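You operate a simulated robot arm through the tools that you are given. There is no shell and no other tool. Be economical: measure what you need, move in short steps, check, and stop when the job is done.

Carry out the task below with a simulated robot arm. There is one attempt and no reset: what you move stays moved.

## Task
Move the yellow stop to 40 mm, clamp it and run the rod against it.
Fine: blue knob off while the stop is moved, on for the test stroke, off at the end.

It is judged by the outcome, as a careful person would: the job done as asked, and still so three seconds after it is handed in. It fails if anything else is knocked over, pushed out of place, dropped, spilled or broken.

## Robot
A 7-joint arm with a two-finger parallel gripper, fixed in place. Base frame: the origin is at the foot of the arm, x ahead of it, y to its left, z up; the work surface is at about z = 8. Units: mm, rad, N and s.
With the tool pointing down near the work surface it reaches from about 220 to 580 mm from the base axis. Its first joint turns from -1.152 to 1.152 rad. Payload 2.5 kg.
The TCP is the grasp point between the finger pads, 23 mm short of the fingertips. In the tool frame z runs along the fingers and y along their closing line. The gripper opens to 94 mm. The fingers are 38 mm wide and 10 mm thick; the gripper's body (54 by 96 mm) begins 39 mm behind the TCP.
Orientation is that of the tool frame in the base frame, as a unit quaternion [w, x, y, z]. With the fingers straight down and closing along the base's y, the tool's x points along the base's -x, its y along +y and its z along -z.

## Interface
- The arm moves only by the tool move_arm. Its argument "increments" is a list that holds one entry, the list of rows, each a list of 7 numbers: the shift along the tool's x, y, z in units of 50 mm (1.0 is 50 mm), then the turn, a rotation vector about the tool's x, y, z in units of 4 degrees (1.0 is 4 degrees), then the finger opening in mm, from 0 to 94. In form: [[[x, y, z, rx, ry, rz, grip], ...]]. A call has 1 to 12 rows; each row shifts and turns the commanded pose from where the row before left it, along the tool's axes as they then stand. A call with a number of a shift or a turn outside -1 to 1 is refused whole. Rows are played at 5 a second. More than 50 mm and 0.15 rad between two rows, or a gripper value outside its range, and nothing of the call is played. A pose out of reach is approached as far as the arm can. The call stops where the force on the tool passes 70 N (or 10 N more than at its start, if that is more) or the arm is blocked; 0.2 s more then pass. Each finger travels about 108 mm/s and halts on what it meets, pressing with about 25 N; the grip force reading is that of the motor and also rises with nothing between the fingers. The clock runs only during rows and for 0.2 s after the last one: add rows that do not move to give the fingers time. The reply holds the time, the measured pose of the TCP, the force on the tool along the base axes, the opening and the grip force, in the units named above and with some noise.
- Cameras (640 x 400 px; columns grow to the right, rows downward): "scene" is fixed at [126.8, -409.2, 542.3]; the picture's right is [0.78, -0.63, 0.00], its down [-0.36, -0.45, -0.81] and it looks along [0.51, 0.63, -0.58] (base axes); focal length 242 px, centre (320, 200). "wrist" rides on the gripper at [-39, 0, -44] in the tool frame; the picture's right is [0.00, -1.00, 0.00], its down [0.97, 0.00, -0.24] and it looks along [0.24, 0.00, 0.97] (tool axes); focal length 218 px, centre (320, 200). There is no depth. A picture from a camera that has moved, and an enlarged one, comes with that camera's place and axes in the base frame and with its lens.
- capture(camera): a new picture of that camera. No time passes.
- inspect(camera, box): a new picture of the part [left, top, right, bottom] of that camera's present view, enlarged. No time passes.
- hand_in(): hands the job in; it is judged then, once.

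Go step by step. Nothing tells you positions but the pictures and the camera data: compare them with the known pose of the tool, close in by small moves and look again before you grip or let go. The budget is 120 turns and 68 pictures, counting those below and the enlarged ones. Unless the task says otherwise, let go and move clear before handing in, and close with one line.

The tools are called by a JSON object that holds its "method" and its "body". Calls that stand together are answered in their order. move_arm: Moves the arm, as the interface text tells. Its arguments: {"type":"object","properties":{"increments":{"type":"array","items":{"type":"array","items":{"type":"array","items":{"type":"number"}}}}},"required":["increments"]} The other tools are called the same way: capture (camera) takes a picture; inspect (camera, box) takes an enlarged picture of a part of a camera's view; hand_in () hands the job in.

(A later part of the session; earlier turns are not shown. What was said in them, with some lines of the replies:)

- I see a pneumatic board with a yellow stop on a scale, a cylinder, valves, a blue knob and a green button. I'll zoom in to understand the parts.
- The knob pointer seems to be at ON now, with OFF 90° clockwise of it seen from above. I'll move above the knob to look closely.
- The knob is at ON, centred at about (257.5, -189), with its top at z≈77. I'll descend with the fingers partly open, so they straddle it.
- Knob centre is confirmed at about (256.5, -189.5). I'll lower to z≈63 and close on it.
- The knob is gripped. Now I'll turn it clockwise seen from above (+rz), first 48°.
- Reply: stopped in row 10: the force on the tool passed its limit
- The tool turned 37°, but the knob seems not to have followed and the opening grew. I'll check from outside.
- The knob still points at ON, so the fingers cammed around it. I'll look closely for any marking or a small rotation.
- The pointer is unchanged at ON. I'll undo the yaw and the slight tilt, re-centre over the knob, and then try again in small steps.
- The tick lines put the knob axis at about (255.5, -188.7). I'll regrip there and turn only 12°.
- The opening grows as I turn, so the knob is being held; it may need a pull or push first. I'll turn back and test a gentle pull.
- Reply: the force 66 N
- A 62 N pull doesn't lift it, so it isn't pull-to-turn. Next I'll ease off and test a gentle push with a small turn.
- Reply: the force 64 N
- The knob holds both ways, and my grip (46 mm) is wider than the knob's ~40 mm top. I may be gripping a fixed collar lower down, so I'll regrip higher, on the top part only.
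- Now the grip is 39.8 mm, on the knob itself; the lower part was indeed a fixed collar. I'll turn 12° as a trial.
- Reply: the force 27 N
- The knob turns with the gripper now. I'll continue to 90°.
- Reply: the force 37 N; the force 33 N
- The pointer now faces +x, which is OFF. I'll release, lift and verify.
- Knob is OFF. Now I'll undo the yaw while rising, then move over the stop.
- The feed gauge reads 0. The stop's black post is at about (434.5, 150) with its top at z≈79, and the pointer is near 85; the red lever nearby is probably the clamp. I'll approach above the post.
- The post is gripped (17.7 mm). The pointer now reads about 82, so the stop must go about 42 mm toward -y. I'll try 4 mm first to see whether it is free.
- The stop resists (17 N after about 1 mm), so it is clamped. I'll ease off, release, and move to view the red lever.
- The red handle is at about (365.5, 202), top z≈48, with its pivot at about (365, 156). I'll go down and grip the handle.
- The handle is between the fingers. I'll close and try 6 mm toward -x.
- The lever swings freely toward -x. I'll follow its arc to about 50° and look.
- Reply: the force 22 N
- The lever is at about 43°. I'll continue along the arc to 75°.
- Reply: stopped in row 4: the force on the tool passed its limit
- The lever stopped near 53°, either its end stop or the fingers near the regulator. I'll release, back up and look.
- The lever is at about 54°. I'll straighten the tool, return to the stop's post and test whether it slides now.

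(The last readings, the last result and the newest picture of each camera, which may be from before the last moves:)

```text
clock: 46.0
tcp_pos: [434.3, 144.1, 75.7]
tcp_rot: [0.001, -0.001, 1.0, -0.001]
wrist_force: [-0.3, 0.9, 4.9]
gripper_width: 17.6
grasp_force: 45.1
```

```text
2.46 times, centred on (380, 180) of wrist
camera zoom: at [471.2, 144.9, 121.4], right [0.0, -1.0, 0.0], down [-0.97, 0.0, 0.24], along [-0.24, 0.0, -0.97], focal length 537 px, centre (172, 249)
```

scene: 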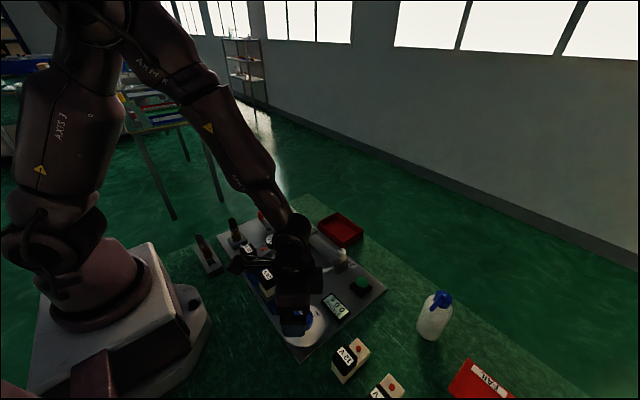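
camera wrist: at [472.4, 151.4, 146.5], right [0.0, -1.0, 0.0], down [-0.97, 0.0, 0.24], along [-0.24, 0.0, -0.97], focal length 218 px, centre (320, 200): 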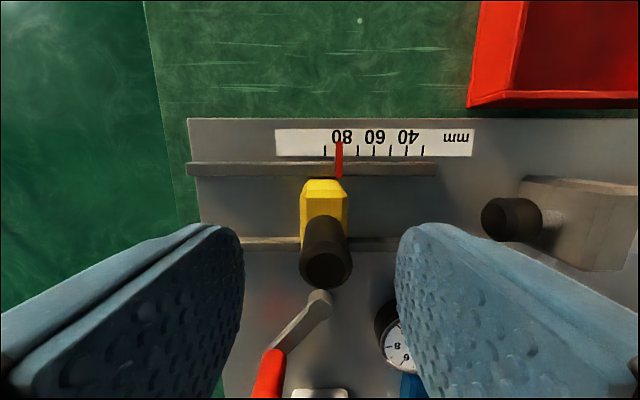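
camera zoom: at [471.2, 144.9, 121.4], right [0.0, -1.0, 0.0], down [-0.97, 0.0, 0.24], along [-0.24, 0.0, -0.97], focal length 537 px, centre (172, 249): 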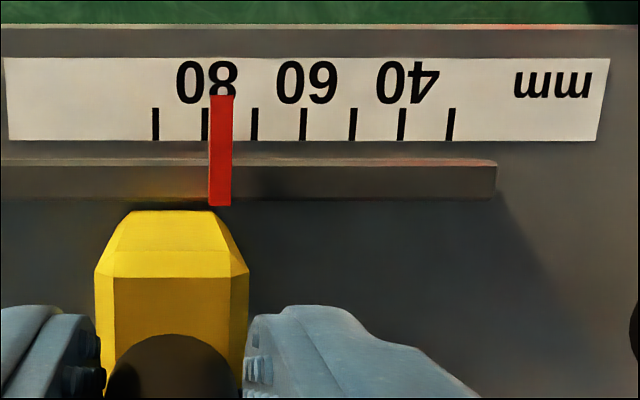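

The stop slides freely, so the red lever is the clamp. With parallax (pointer ~13 mm above the scale) it now reads about 77.8, so I'll move 37.8 mm more.

{"method": "move_arm", "body": {"increments": [[[0, -0.15, 0, 0, 0, 0, 8], [0, -0.15, 0, 0, 0, 0, 8], [0, -0.15, 0, 0, 0, 0, 8], [0, -0.15, 0, 0, 0, 0, 8], [0, -0.156, 0, 0, 0, 0, 8], [0, 0, 0, 0, 0, 0, 8], [0, 0, 0, 0, 0, 0, 50], [0, 0, 0, 0, 0, 0, 50], [0, -0.174, 0, 0, 0, 0, 50], [0, 0, 0, 0, 0, 0, 50]]]}}

{"method": "inspect", "body": {"camera": "wrist", "box": [230, 100, 410, 210]}}

```text
clock: 48.2
tcp_pos: [432.2, 97.6, 76.4]
tcp_rot: [-0.001, -0.001, 1.0, 0.0]
wrist_force: [-0.1, 0.2, 0.7]
gripper_width: 50.0
grasp_force: 0.0
```

```text
3.56 times, centred on (320, 155) of wrist
camera zoom: at [471.3, 98.0, 121.2], right [0.0, -1.0, 0.0], down [-0.97, 0.0, 0.24], along [-0.24, 0.0, -0.97], focal length 776 px, centre (320, 360)
```

zoom: 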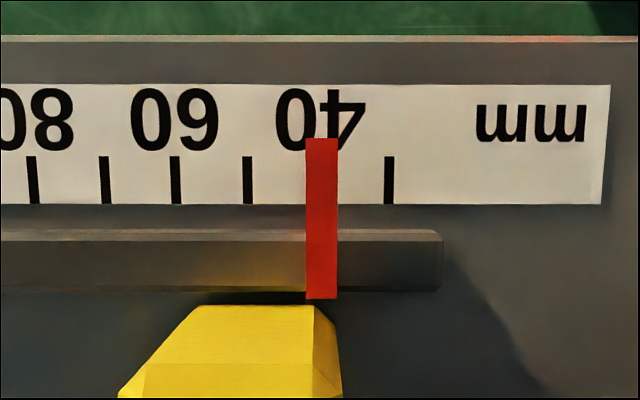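

Viewed straight on, the pointer reads about 39.6. I'll nudge it 0.4 mm by re-closing at the shifted centre, then release and check.

{"method": "move_arm", "body": {"increments": [[[0, 0.182, 0, 0, 0, 0, 50], [0, 0, 0, 0, 0, 0, 8], [0, 0, 0, 0, 0, 0, 8], [0, 0, 0, 0, 0, 0, 8], [0, 0, 0, 0, 0, 0, 50], [0, 0, 0, 0, 0, 0, 50], [0, -0.18, 0, 0, 0, 0, 50], [0, 0, 0, 0, 0, 0, 50]]]}}

{"method": "inspect", "body": {"camera": "wrist", "box": [230, 100, 410, 210]}}

```text
clock: 50.0
tcp_pos: [433.8, 96.1, 77.8]
tcp_rot: [0.0, -0.001, 1.0, -0.001]
wrist_force: [-0.3, 1.2, 0.0]
gripper_width: 50.0
grasp_force: 0.1
```

```text
3.56 times, centred on (320, 155) of wrist
camera zoom: at [471.2, 98.1, 121.6], right [0.0, -1.0, 0.0], down [-0.97, 0.0, 0.24], along [-0.24, 0.0, -0.97], focal length 776 px, centre (320, 360)
```

zoom: 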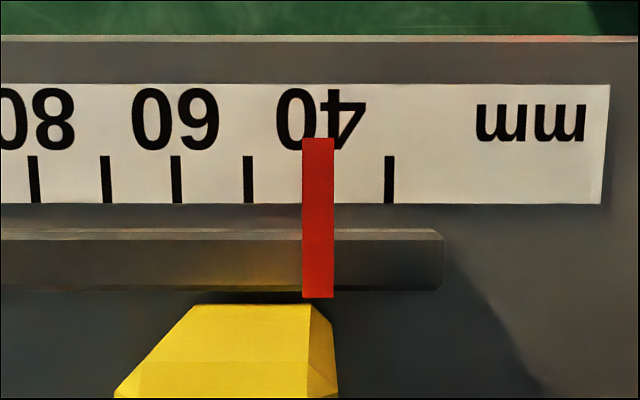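

The pointer now reads 40.0–40.1. Next I'll clamp: lift, go to the red lever handle at about (325, 182) and swing it back.

{"method": "move_arm", "body": {"increments": [[[0, 0, -0.9, 0, 0, 0, 50], [0, 0, -0.9, 0, 0, 0, 50], [0.7, 0.56, 0, 0, 0, 0, 36], [0.7, 0.56, 0, 0, 0, 0, 36], [0.76, 0.58, 0, 0, 0, 0, 36], [0, 0, 0, 0, 0, 0, 36], [0, 0, 0.9, 0, 0, 0, 36], [0, 0, 0.5, 0, 0, 0, 36], [0, 0, 0, 0, 0, 0, 36]]]}}

{"method": "capture", "body": {"camera": "wrist"}}

```text
clock: 52.0
tcp_pos: [325.1, 182.7, 94.1]
tcp_rot: [0.001, 0.0, 1.0, -0.001]
wrist_force: [0.1, -0.1, 0.0]
gripper_width: 36.2
grasp_force: 0.1
```

```text
25 pictures are left
camera wrist: at [362.6, 183.9, 139.6], right [0.0, -1.0, 0.0], down [-0.97, 0.0, 0.24], along [-0.24, 0.0, -0.97], focal length 218 px, centre (320, 200)
```

wrist: 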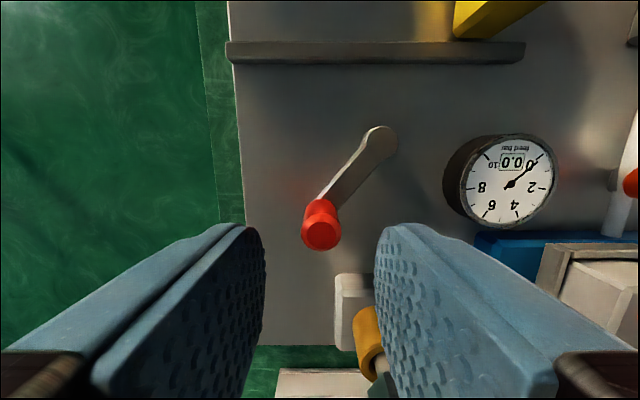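

The yellow regulator part is close to the right finger, so I'll offset 6 mm toward +x, lower and grip.

{"method": "move_arm", "body": {"increments": [[[-0.12, 0.01, 0, 0, 0, 0, 36], [0, 0, 0.4, 0, 0, 0, 36], [0, 0, 0.38, 0, 0, 0, 36], [0, 0, 0, 0, 0, 0, 8], [0, 0, 0, 0, 0, 0, 8], [0, 0, 0, 0, 0, 0, 8]]]}}

{"method": "capture", "body": {"camera": "wrist"}}

```text
clock: 53.4
tcp_pos: [330.6, 183.0, 57.5]
tcp_rot: [0.0, 0.0, 1.0, -0.001]
wrist_force: [-2.2, -3.5, 7.1]
gripper_width: 17.0
grasp_force: 45.3
```

```text
24 pictures are left
camera wrist: at [368.5, 183.7, 101.8], right [0.0, -1.0, 0.0], down [-0.97, 0.0, 0.24], along [-0.24, 0.0, -0.97], focal length 218 px, centre (320, 200)
```

wrist: 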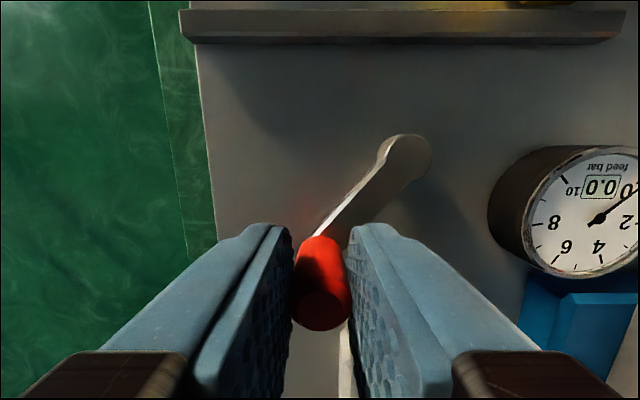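

Gripped. I'll swing the lever back along its arc to its original position.

{"method": "move_arm", "body": {"increments": [[[-0.13, 0.12, 0, 0, 0, 0, 8], [-0.14, 0.1, 0, 0, 0, 0, 8], [-0.12, 0.06, 0, 0, 0, 0, 8], [-0.12, 0.035, 0, 0, 0, 0, 8], [-0.12, 0.01, 0, 0, 0, 0, 8], [-0.12, 0.005, 0, 0, 0, 0, 8], [0, 0, 0, 0, 0, 0, 8]]]}}

{"method": "capture", "body": {"camera": "wrist"}}

```text
clock: 55.0
tcp_pos: [368.2, 199.4, 56.3]
tcp_rot: [-0.001, -0.001, 1.0, 0.0]
wrist_force: [-5.3, 4.9, -10.6]
gripper_width: 17.1
grasp_force: 45.3
```

```text
23 pictures are left
camera wrist: at [405.6, 201.0, 101.2], right [0.0, -1.0, 0.0], down [-0.97, 0.0, 0.24], along [-0.24, 0.0, -0.97], focal length 218 px, centre (320, 200)
```

wrist: 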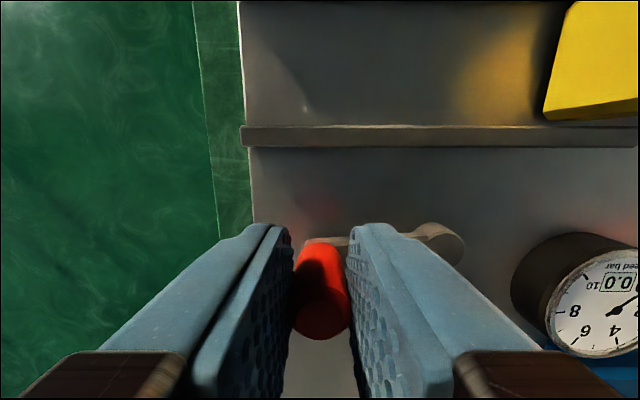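

Nearly back. I'll push a little further to be sure it is fully seated, then release and look from above.

{"method": "move_arm", "body": {"increments": [[[-0.06, 0, 0, 0, 0, 0, 8], [-0.06, 0, 0, 0, 0, 0, 8], [0, 0, 0, 0, 0, 0, 8]]]}}

{"method": "move_arm", "body": {"increments": [[[0, 0, 0, 0, 0, 0, 45], [0, 0, 0, 0, 0, 0, 45], [0, 0, -0.8, 0, 0, 0, 45], [0, 0, -0.8, 0, 0, 0, 45], [0, 0, -0.8, 0, 0, 0, 45], [0, -0.5, 0, 0, 0, 0, 45], [0, 0, 0, 0, 0, 0, 45]]]}}

{"method": "capture", "body": {"camera": "wrist"}}

```text
clock: 55.8
tcp_pos: [371.8, 199.7, 56.4]
tcp_rot: [-0.003, -0.002, 1.0, -0.001]
wrist_force: [-23.9, 8.3, 0.6]
gripper_width: 17.2
grasp_force: 45.3
```

```text
clock: 57.4
tcp_pos: [374.2, 174.1, 176.6]
tcp_rot: [0.001, -0.001, 1.0, -0.001]
wrist_force: [-0.4, 0.5, -0.7]
gripper_width: 45.3
grasp_force: 0.0
```

```text
22 pictures are left
camera wrist: at [412.1, 175.4, 221.8], right [0.0, -1.0, 0.0], down [-0.97, 0.0, 0.24], along [-0.24, 0.0, -0.97], focal length 218 px, centre (320, 200)
```

wrist: 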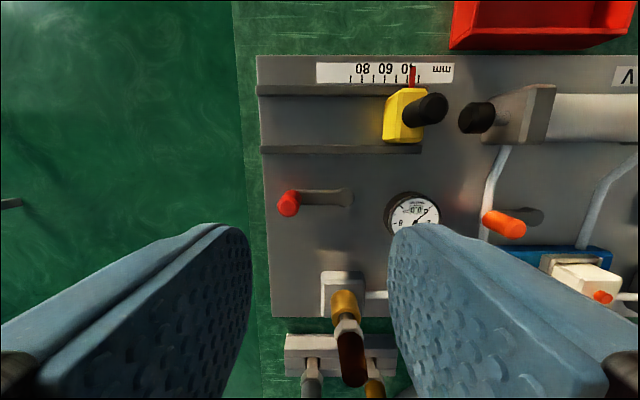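

The lever is back at its stop. Now I'll go over the knob and turn the gripper +90°, ready to turn the knob back to ON.

{"method": "move_arm", "body": {"increments": [[[0.264, -0.807, -0.1, 0, 0, 0, 64], [0.264, -0.807, -0.1, 0, 0, 0, 64], [0.264, -0.807, -0.1, 0, 0, 0, 64], [0.264, -0.807, -0.1, 0, 0, 0, 64], [0.264, -0.807, -0.1, 0, 0, 0, 64], [0.264, -0.807, -0.1, 0, 0, 0, 64], [0.264, -0.807, -0.1, 0, 0, 0, 64], [0.264, -0.807, -0.1, 0, 0, 0, 64], [0.264, -0.807, 0, 0, 0, 0, 64], [0, 0, 0, 0, 0, 1, 64], [0, 0, 0, 0, 0, 1, 64], [0, 0, 0, 0, 0, 1, 64]]]}}

{"method": "move_arm", "body": {"increments": [[[0, 0, 0, 0, 0, 1, 64], [0, 0, 0, 0, 0, 1, 64], [0, 0, 0, 0, 0, 1, 64], [0, 0, 0, 0, 0, 1, 64], [0, 0, 0, 0, 0, 1, 64], [0, 0, 0, 0, 0, 1, 64], [0, 0, 0, 0, 0, 1, 64], [0, 0, 0, 0, 0, 1, 64], [0, 0, 0, 0, 0, 1, 64], [0, 0, 0, 0, 0, 1, 64]]]}}

{"method": "move_arm", "body": {"increments": [[[0, 0, 0, 0, 0, 1, 64], [0, 0, 0, 0, 0, 1, 64], [0, 0, 0, 0, 0, 1, 64], [0, 0, 0, 0, 0, 1, 64], [0, 0, 0, 0, 0, 1, 64], [0, 0, 0, 0, 0, 1, 64], [0, 0, 0, 0, 0, 1, 64], [0, 0, 0, 0, 0, 1, 64], [0, 0, 0, 0, 0, 1, 64], [0, 0, 0, 0, 0, 0.5, 64], [0, 0, 0, 0, 0, 0, 64]]]}}

{"method": "capture", "body": {"camera": "wrist"}}

```text
clock: 60.0
tcp_pos: [254.6, -189.0, 217.8]
tcp_rot: [0.0, 0.105, 0.994, -0.001]
wrist_force: [-1.0, -0.8, -0.7]
gripper_width: 64.1
grasp_force: 0.0
```

```text
clock: 62.2
tcp_pos: [255.7, -189.4, 218.8]
tcp_rot: [0.0, 0.439, 0.899, 0.0]
wrist_force: [-0.2, -1.2, -0.4]
gripper_width: 64.1
grasp_force: 0.0
```

```text
clock: 64.6
tcp_pos: [255.8, -189.1, 216.8]
tcp_rot: [0.0, 0.707, 0.707, -0.001]
wrist_force: [-0.2, -0.2, -0.1]
gripper_width: 64.0
grasp_force: 0.1
```

```text
21 pictures are left
camera wrist: at [254.8, -227.7, 262.4], right [-1.0, 0.0, 0.0], down [0.0, 0.97, 0.24], along [0.0, 0.24, -0.97], focal length 218 px, centre (320, 200)
```

wrist: 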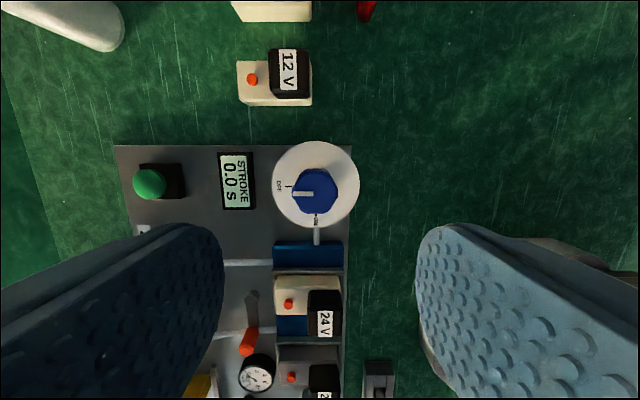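

I'll lower to z≈80 (above the fixed collar), grip, and turn 90° counter-clockwise.

{"method": "move_arm", "body": {"increments": [[[0, 0, 0.9, 0, 0, 0, 64], [0, 0, 0.9, 0, 0, 0, 64], [0, 0, 0.5, 0, 0, 0, 64], [0, 0, 0.43, 0, 0, 0, 64], [0, 0, 0, 0, 0, 0, 64], [0, 0, 0, 0, 0, 0, 30], [0, 0, 0, 0, 0, 0, 30], [0, 0, 0, 0, 0, 0, 30]]]}}

{"method": "move_arm", "body": {"increments": [[[0, 0, 0, 0, 0, -1, 30], [0, 0, 0, 0, 0, -1, 30], [0, 0, 0, 0, 0, -1, 30], [0, 0, 0, 0, 0, -1, 30], [0, 0, 0, 0, 0, -1, 30], [0, 0, 0, 0, 0, -1, 30], [0, 0, 0, 0, 0, -1, 30], [0, 0, 0, 0, 0, -1, 30], [0, 0, 0, 0, 0, -1, 30], [0, 0, 0, 0, 0, -1, 30], [0, 0, 0, 0, 0, -1, 30], [0, 0, 0, 0, 0, 0, 30]]]}}

{"method": "move_arm", "body": {"increments": [[[0, 0, 0, 0, 0, -1, 30], [0, 0, 0, 0, 0, -1, 30], [0, 0, 0, 0, 0, -1, 30], [0, 0, 0, 0, 0, -1, 30], [0, 0, 0, 0, 0, -1, 30], [0, 0, 0, 0, 0, -1, 30], [0, 0, 0, 0, 0, -1, 30], [0, 0, 0, 0, 0, -1, 30], [0, 0, 0, 0, 0, -1, 30], [0, 0, 0, 0, 0, -1, 30], [0, 0, 0, 0, 0, -0.5, 30], [0, 0, 0, 0, 0, 0, 30]]]}}

{"method": "capture", "body": {"camera": "wrist"}}

```text
clock: 66.4
tcp_pos: [260.4, -189.6, 83.0]
tcp_rot: [0.005, 0.705, 0.709, 0.001]
wrist_force: [40.2, 3.1, -23.3]
gripper_width: 39.7
grasp_force: 45.0
```

```text
clock: 69.0
tcp_pos: [259.9, -188.6, 82.0]
tcp_rot: [0.004, 0.387, 0.922, 0.0]
wrist_force: [32.2, 11.3, 18.0]
gripper_width: 39.7
grasp_force: 45.2
```

```text
clock: 71.6
tcp_pos: [256.1, -189.6, 81.8]
tcp_rot: [0.0, 0.034, 0.999, -0.001]
wrist_force: [14.3, 6.6, 13.3]
gripper_width: 39.8
grasp_force: 45.3
```

```text
20 pictures are left
camera wrist: at [293.7, -191.3, 126.3], right [-0.07, -1.0, 0.0], down [-0.97, 0.07, 0.24], along [-0.24, 0.02, -0.97], focal length 218 px, centre (320, 200)
```

wrist: 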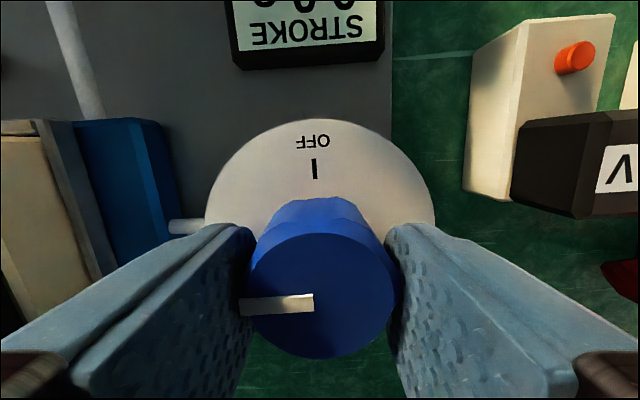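

Still about 4° short. I'll turn a bit more to reach the ON end.

{"method": "move_arm", "body": {"increments": [[[-0.04, 0, 0, 0, 0, -1, 30], [0, 0, 0, 0, 0, -0.6, 30], [0, 0, 0, 0, 0, 0, 30]]]}}

{"method": "move_arm", "body": {"increments": [[[0, 0, 0, 0, 0, 0, 64], [0, 0, 0, 0, 0, 0, 64], [0, 0, -0.8, 0, 0, 0, 64], [0, 0, -0.8, 0, 0, 0, 64], [0, 0, 0, 0, 0, 0, 64]]]}}

{"method": "capture", "body": {"camera": "wrist"}}

{"method": "inspect", "body": {"camera": "scene", "box": [230, 195, 390, 350]}}

```text
clock: 72.4
tcp_pos: [254.9, -189.5, 79.4]
tcp_rot: [-0.003, -0.021, 1.0, 0.0]
wrist_force: [-8.8, -0.4, 9.0]
gripper_width: 39.7
grasp_force: 44.4
```

```text
clock: 73.6
tcp_pos: [255.7, -190.3, 160.8]
tcp_rot: [0.0, -0.022, 1.0, -0.001]
wrist_force: [-0.3, 0.1, 0.3]
gripper_width: 64.1
grasp_force: 0.1
```

```text
19 pictures are left
camera wrist: at [294.7, -187.5, 206.3], right [0.04, -1.0, 0.0], down [-0.97, -0.04, 0.24], along [-0.24, -0.01, -0.97], focal length 218 px, centre (320, 200)
```

wrist: 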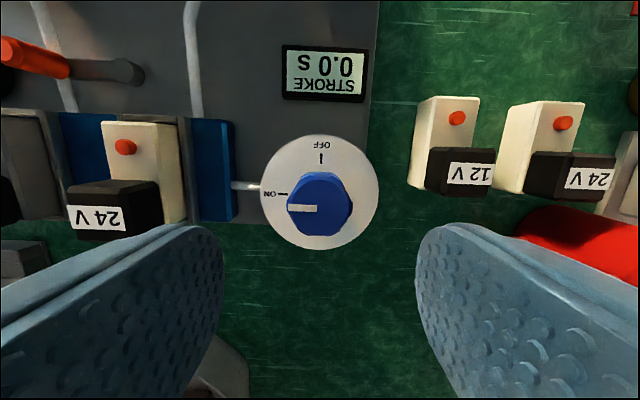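

```text
2.58 times, centred on (310, 272) of scene
camera zoom: at [126.8, -409.2, 542.3], right [0.78, -0.63, 0.0], down [-0.36, -0.45, -0.81], along [0.51, 0.63, -0.58], focal length 625 px, centre (346, 13)
```

zoom: 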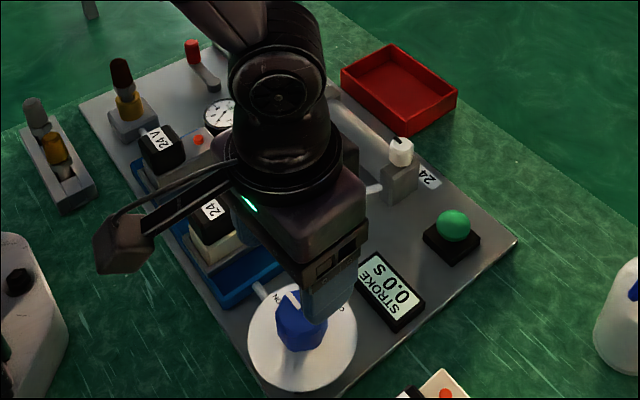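

Knob is ON. The green button is at about (432, -190), top z≈43. I'll close the fingers and move above it.

{"method": "move_arm", "body": {"increments": [[[0, 0, 0, 0, 0, 0.6, 0], [-0.88, 0, 0, 0, 0, 0, 0], [-0.88, 0, 0, 0, 0, 0, 0], [-0.88, 0, 0, 0, 0, 0, 0], [-0.88, 0, 0, 0, 0, 0, 0], [0, 0, 0.6, 0, 0, 0, 0], [0, 0, 0.6, 0, 0, 0, 0], [0, 0, 0, 0, 0, 0, 0]]]}}

{"method": "capture", "body": {"camera": "wrist"}}

{"method": "inspect", "body": {"camera": "scene", "box": [290, 210, 410, 330]}}

```text
clock: 75.4
tcp_pos: [433.5, -188.9, 101.3]
tcp_rot: [-0.001, -0.001, 1.0, -0.001]
wrist_force: [-0.3, 0.3, -0.1]
gripper_width: 0.0
grasp_force: 24.9
```

```text
17 pictures are left
camera wrist: at [472.8, -188.3, 145.9], right [0.0, -1.0, 0.0], down [-0.97, 0.0, 0.24], along [-0.24, 0.0, -0.97], focal length 218 px, centre (320, 200)
```

wrist: 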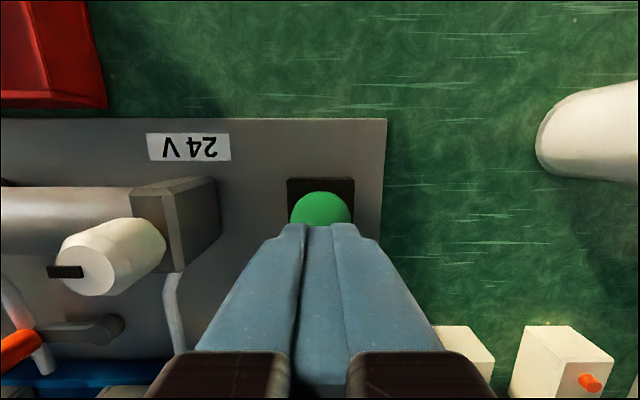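

```text
3.33 times, centred on (350, 270) of scene
camera zoom: at [126.8, -409.2, 542.3], right [0.78, -0.63, 0.0], down [-0.36, -0.45, -0.81], along [0.51, 0.63, -0.58], focal length 807 px, centre (220, -33)
```

zoom: 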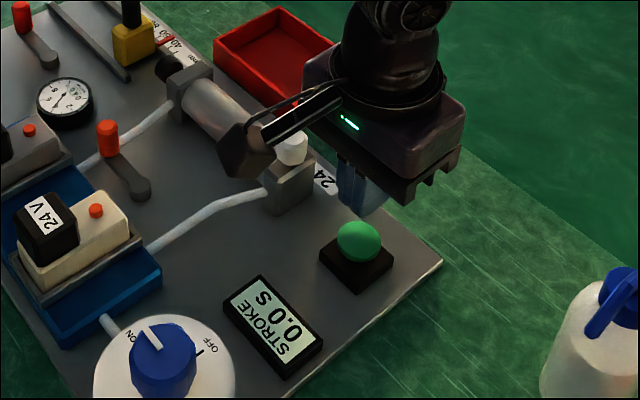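

The fingers are over the green button. I'll press down in small steps.

{"method": "move_arm", "body": {"increments": [[[-0.04, 0, 0.4, 0, 0, 0, 0], [0, 0, 0.2, 0, 0, 0, 0], [0, 0, 0.06, 0, 0, 0, 0], [0, 0, 0.06, 0, 0, 0, 0]]]}}

{"method": "inspect", "body": {"camera": "scene", "box": [230, 190, 390, 330]}}

```text
clock: 76.4
tcp_pos: [435.0, -188.5, 64.5]
tcp_rot: [0.001, -0.001, 1.0, -0.002]
wrist_force: [0.3, 0.3, -0.4]
gripper_width: 0.1
grasp_force: 25.2
```

```text
2.86 times, centred on (310, 260) of scene
camera zoom: at [126.8, -409.2, 542.3], right [0.78, -0.63, 0.0], down [-0.36, -0.45, -0.81], along [0.51, 0.63, -0.58], focal length 692 px, centre (349, 29)
```

zoom: 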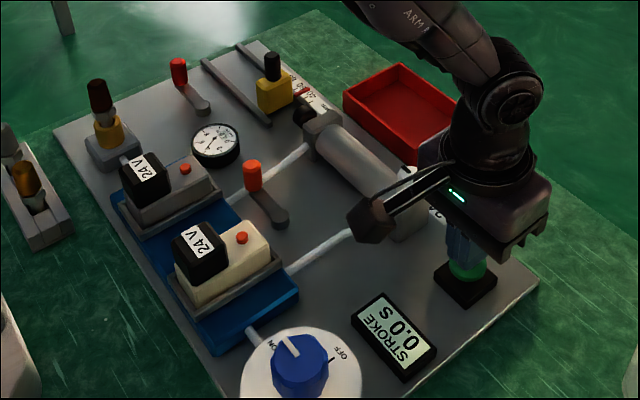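

Just at the dome. I'll press further in 2 mm steps, hold briefly, then release upward.

{"method": "move_arm", "body": {"increments": [[[0, 0, 0.04, 0, 0, 0, 0], [0, 0, 0.04, 0, 0, 0, 0], [0, 0, 0.04, 0, 0, 0, 0], [0, 0, 0.04, 0, 0, 0, 0]]]}}

{"method": "inspect", "body": {"camera": "scene", "box": [230, 190, 390, 330]}}

```text
clock: 77.4
tcp_pos: [436.8, -190.8, 58.4]
tcp_rot: [0.001, 0.0, 1.0, -0.001]
wrist_force: [-1.2, 1.9, 6.1]
gripper_width: 0.0
grasp_force: 24.6
```

```text
2.86 times, centred on (310, 260) of scene
camera zoom: at [126.8, -409.2, 542.3], right [0.78, -0.63, 0.0], down [-0.36, -0.45, -0.81], along [0.51, 0.63, -0.58], focal length 692 px, centre (349, 29)
```

zoom: 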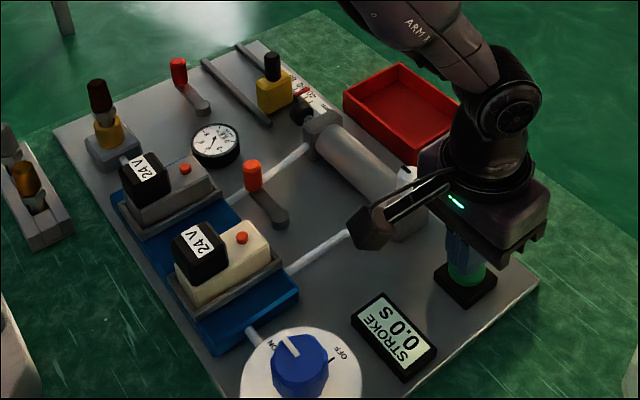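

Pressing with 6 N so far; the button is sprung. I'll press on.

{"method": "move_arm", "body": {"increments": [[[0, 0, 0.04, 0, 0, 0, 0], [0, 0, 0.04, 0, 0, 0, 0], [0, 0, 0.04, 0, 0, 0, 0], [0, 0, 0, 0, 0, 0, 0], [0, 0, 0, 0, 0, 0, 0]]]}}

{"method": "inspect", "body": {"camera": "scene", "box": [230, 190, 390, 330]}}

```text
clock: 78.6
tcp_pos: [438.2, -188.7, 54.7]
tcp_rot: [0.002, 0.0, 1.0, -0.001]
wrist_force: [-24.9, 11.0, 61.6]
gripper_width: 0.1
grasp_force: 25.1
```

```text
2.86 times, centred on (310, 260) of scene
camera zoom: at [126.5, -409.1, 542.5], right [0.78, -0.63, 0.0], down [-0.36, -0.45, -0.82], along [0.51, 0.63, -0.58], focal length 692 px, centre (349, 29)
```

zoom: 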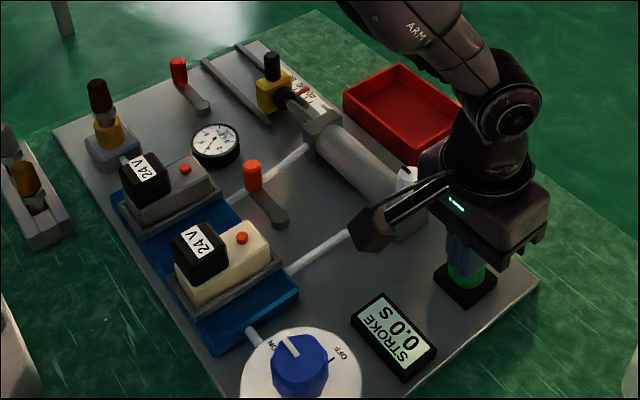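

The rod has extended against the stop. I'll ease off the button and watch.

{"method": "move_arm", "body": {"increments": [[[0, 0, -0.2, 0, 0, 0, 0], [0, 0, -0.8, 0, 0, 0, 0], [0, 0, -0.8, 0, 0, 0, 0], [0, 0, -0.8, 0, 0, 0, 0], [0, 0, 0, 0, 0, 0, 0], [0, 0, 0, 0, 0, 0, 0], [0, 0, 0, 0, 0, 0, 0]]]}}

{"method": "inspect", "body": {"camera": "scene", "box": [230, 190, 390, 330]}}

```text
clock: 80.2
tcp_pos: [437.7, -190.7, 181.1]
tcp_rot: [0.001, 0.0, 1.0, -0.001]
wrist_force: [-0.9, 0.9, -0.6]
gripper_width: 0.0
grasp_force: 25.1
```

```text
2.86 times, centred on (310, 260) of scene
camera zoom: at [126.8, -409.2, 542.3], right [0.78, -0.63, 0.0], down [-0.36, -0.45, -0.81], along [0.51, 0.63, -0.58], focal length 692 px, centre (349, 29)
```

zoom: 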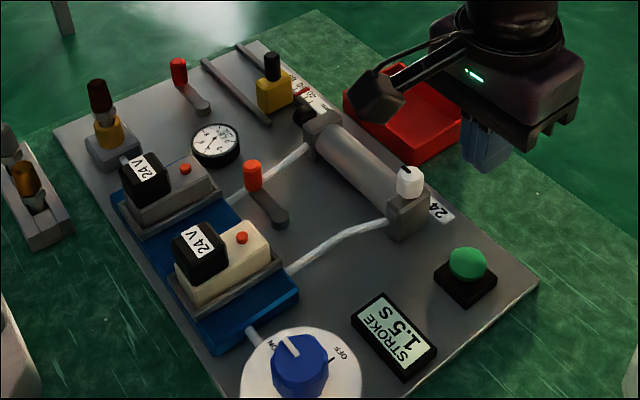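

Stroke of 1.5 s was recorded and the rod has retracted. I'll check that the stop still reads 40.

{"method": "move_arm", "body": {"increments": [[[0, 0.9, 0, 0, 0, 0, 0], [0, 0.9, 0, 0, 0, 0, 0], [0, 0.9, 0, 0, 0, 0, 0], [0, 0.9, 0, 0, 0, 0, 0], [0, 0.9, 0, 0, 0, 0, 0], [0, 0.9, 0, 0, 0, 0, 0], [0.1, 0.38, 0, 0, 0, 0, 60], [0, 0, 0, 0, 0, 0, 60]]]}}

{"method": "inspect", "body": {"camera": "wrist", "box": [240, 120, 400, 240]}}

```text
clock: 82.0
tcp_pos: [430.6, 99.8, 180.3]
tcp_rot: [-0.001, 0.001, 1.0, -0.001]
wrist_force: [0.2, 0.0, 0.0]
gripper_width: 60.1
grasp_force: 0.0
```

```text
3.33 times, centred on (320, 180) of wrist
camera zoom: at [468.3, 101.3, 225.5], right [0.0, -1.0, 0.0], down [-0.97, 0.0, 0.24], along [-0.24, 0.0, -0.97], focal length 728 px, centre (320, 267)
```

zoom: 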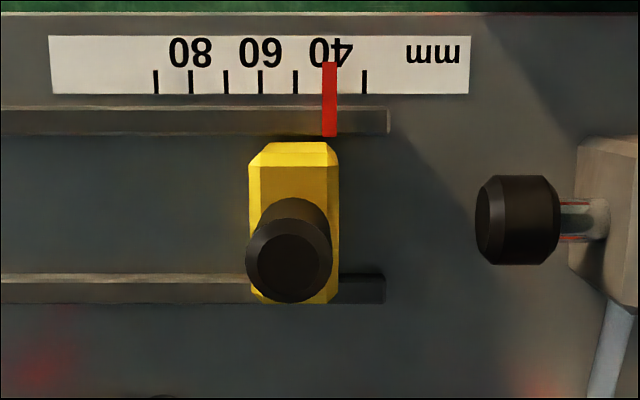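

The stop still reads 40. Now back to the knob to turn it OFF.

{"method": "move_arm", "body": {"increments": [[[0.43, -0.724, -0.1, 0, 0, 0, 64], [0.43, -0.724, -0.1, 0, 0, 0, 64], [0.43, -0.724, -0.1, 0, 0, 0, 64], [0.43, -0.724, 0, 0, 0, 0, 64], [0.43, -0.724, 0, 0, 0, 0, 64], [0.43, -0.724, 0, 0, 0, 0, 64], [0.43, -0.724, 0, 0, 0, 0, 64], [0.43, -0.72, 0, 0, 0, 0, 64], [0, 0, 0.7, 0, 0, 0, 64], [0, 0, 0, 0, 0, 0, 64]]]}}

{"method": "capture", "body": {"camera": "wrist"}}

```text
clock: 84.2
tcp_pos: [259.7, -190.4, 160.9]
tcp_rot: [0.001, -0.001, 1.0, -0.001]
wrist_force: [0.3, 0.4, 0.3]
gripper_width: 63.9
grasp_force: 0.2
```

```text
10 pictures are left
camera wrist: at [296.8, -189.4, 205.9], right [0.0, -1.0, 0.0], down [-0.97, 0.0, 0.24], along [-0.24, 0.0, -0.97], focal length 218 px, centre (320, 200)
```

wrist: 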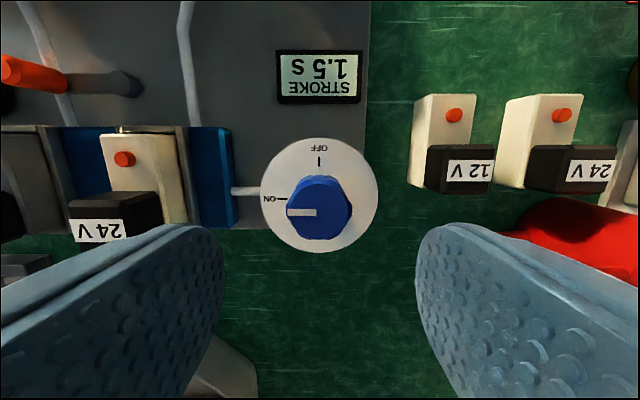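

Aligned over the knob. I'll descend to z≈81, grip, and turn 90° clockwise.

{"method": "move_arm", "body": {"increments": [[[0, 0, 0.8, 0, 0, 0, 64], [0, 0, 0.8, 0, 0, 0, 64], [0, 0, 0, 0, 0, 0, 64], [0, 0, 0, 0, 0, 0, 30], [0, 0, 0, 0, 0, 0, 30], [0, 0, 0, 0, 0, 0, 30]]]}}

{"method": "move_arm", "body": {"increments": [[[0, 0, 0, 0, 0, 1, 30], [0, 0, 0, 0, 0, 1, 30], [0, 0, 0, 0, 0, 1, 30], [0, 0, 0, 0, 0, 1, 30], [0, 0, 0, 0, 0, 1, 30], [0, 0, 0, 0, 0, 1, 30], [0, 0, 0, 0, 0, 1, 30], [0, 0, 0, 0, 0, 1, 30], [0, 0, 0, 0, 0, 1, 30], [0, 0, 0, 0, 0, 1, 30], [0, 0, 0, 0, 0, 1, 30], [0, 0, 0, 0, 0, 0, 30]]]}}

{"method": "move_arm", "body": {"increments": [[[0, 0, 0, 0, 0, 1, 30], [0, 0, 0, 0, 0, 1, 30], [0, 0, 0, 0, 0, 1, 30], [0, 0, 0, 0, 0, 1, 30], [0, 0, 0, 0, 0, 1, 30], [0, 0, 0, 0, 0, 1, 30], [0, 0, 0, 0, 0, 1, 30], [0, 0, 0, 0, 0, 1, 30], [0, 0, 0, 0, 0, 1, 30], [0, 0, 0, 0, 0, 1, 30], [0, 0, 0, 0, 0, 1, 30], [0, 0, 0, 0, 0, 0, 30]]]}}

{"method": "capture", "body": {"camera": "wrist"}}

```text
clock: 85.6
tcp_pos: [259.9, -188.8, 80.3]
tcp_rot: [0.001, 0.0, 1.0, -0.002]
wrist_force: [4.3, -10.9, -19.5]
gripper_width: 39.5
grasp_force: 45.1
```

```text
clock: 88.2
tcp_pos: [260.1, -190.1, 81.3]
tcp_rot: [0.001, 0.374, 0.927, 0.0]
wrist_force: [22.8, 4.8, -10.7]
gripper_width: 39.8
grasp_force: 44.5
```

```text
clock: 90.8
tcp_pos: [261.0, -189.7, 81.5]
tcp_rot: [0.001, 0.694, 0.72, 0.002]
wrist_force: [26.5, 9.3, -3.0]
gripper_width: 39.6
grasp_force: 45.2
```

```text
9 pictures are left
camera wrist: at [260.4, -227.7, 126.3], right [-1.0, -0.04, 0.0], down [-0.04, 0.97, 0.24], along [-0.01, 0.24, -0.97], focal length 218 px, centre (320, 200)
```

wrist: 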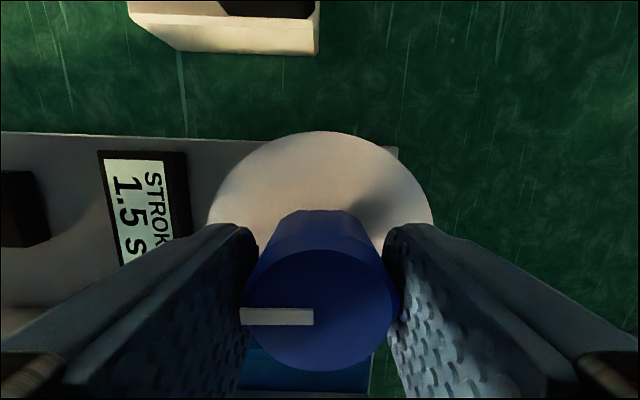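

Yaw is at about 88°. I'll turn a touch more, release and check.

{"method": "move_arm", "body": {"increments": [[[0, 0, 0, 0, 0, 0.8, 30], [0, 0, 0, 0, 0, 0, 30], [0, 0, 0, 0, 0, 0, 64], [0, 0, 0, 0, 0, 0, 64], [0, 0, -0.8, 0, 0, 0, 64], [0, 0, -0.8, 0, 0, 0, 64], [0, 0, -0.8, 0, 0, 0, 64], [0, 0, -0.8, 0, 0, 0, 64], [0, 0, 0, 0, 0, 0, 64]]]}}

{"method": "capture", "body": {"camera": "wrist"}}

{"method": "inspect", "body": {"camera": "scene", "box": [200, 190, 400, 350]}}

```text
clock: 92.8
tcp_pos: [258.6, -190.9, 239.7]
tcp_rot: [0.001, 0.714, 0.7, 0.0]
wrist_force: [-1.6, -0.4, -0.3]
gripper_width: 64.3
grasp_force: 0.1
```

```text
8 pictures are left
camera wrist: at [257.1, -228.7, 285.8], right [-1.0, 0.02, 0.0], down [0.02, 0.97, 0.24], along [0.0, 0.24, -0.97], focal length 218 px, centre (320, 200)
```

wrist: 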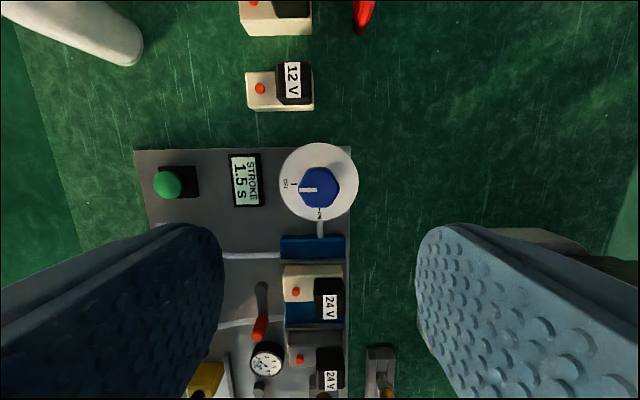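

```text
2.50 times, centred on (300, 270) of scene
camera zoom: at [126.8, -409.2, 542.3], right [0.78, -0.63, 0.0], down [-0.36, -0.45, -0.81], along [0.51, 0.63, -0.58], focal length 606 px, centre (370, 25)
```

zoom: 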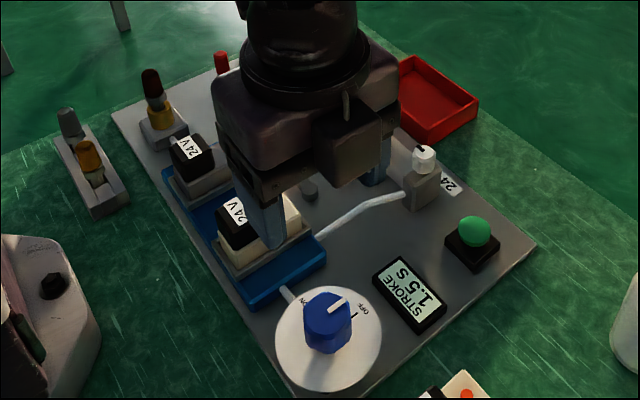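

The knob points to OFF and the arm is clear. One last check of the gauge.

{"method": "inspect", "body": {"camera": "wrist", "box": [230, 150, 370, 390]}}

```text
1.67 times, centred on (300, 270) of wrist
camera zoom: at [257.1, -228.7, 285.8], right [-1.0, 0.02, 0.0], down [0.02, 0.97, 0.24], along [0.0, 0.24, -0.97], focal length 364 px, centre (353, 83)
```

zoom: 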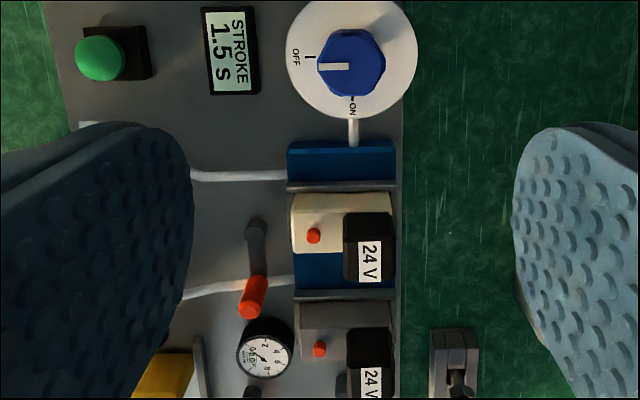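

The gauge needle is back at 0 and everything is in place, so I'm handing in.

{"method": "hand_in", "body": {}}

```text
The job is handed in.
```

The yellow stop is clamped at 40 mm and still read 40 after the rod was run against it (1.5 s stroke); the blue knob was off for the move, on for the stroke, and is off again now.
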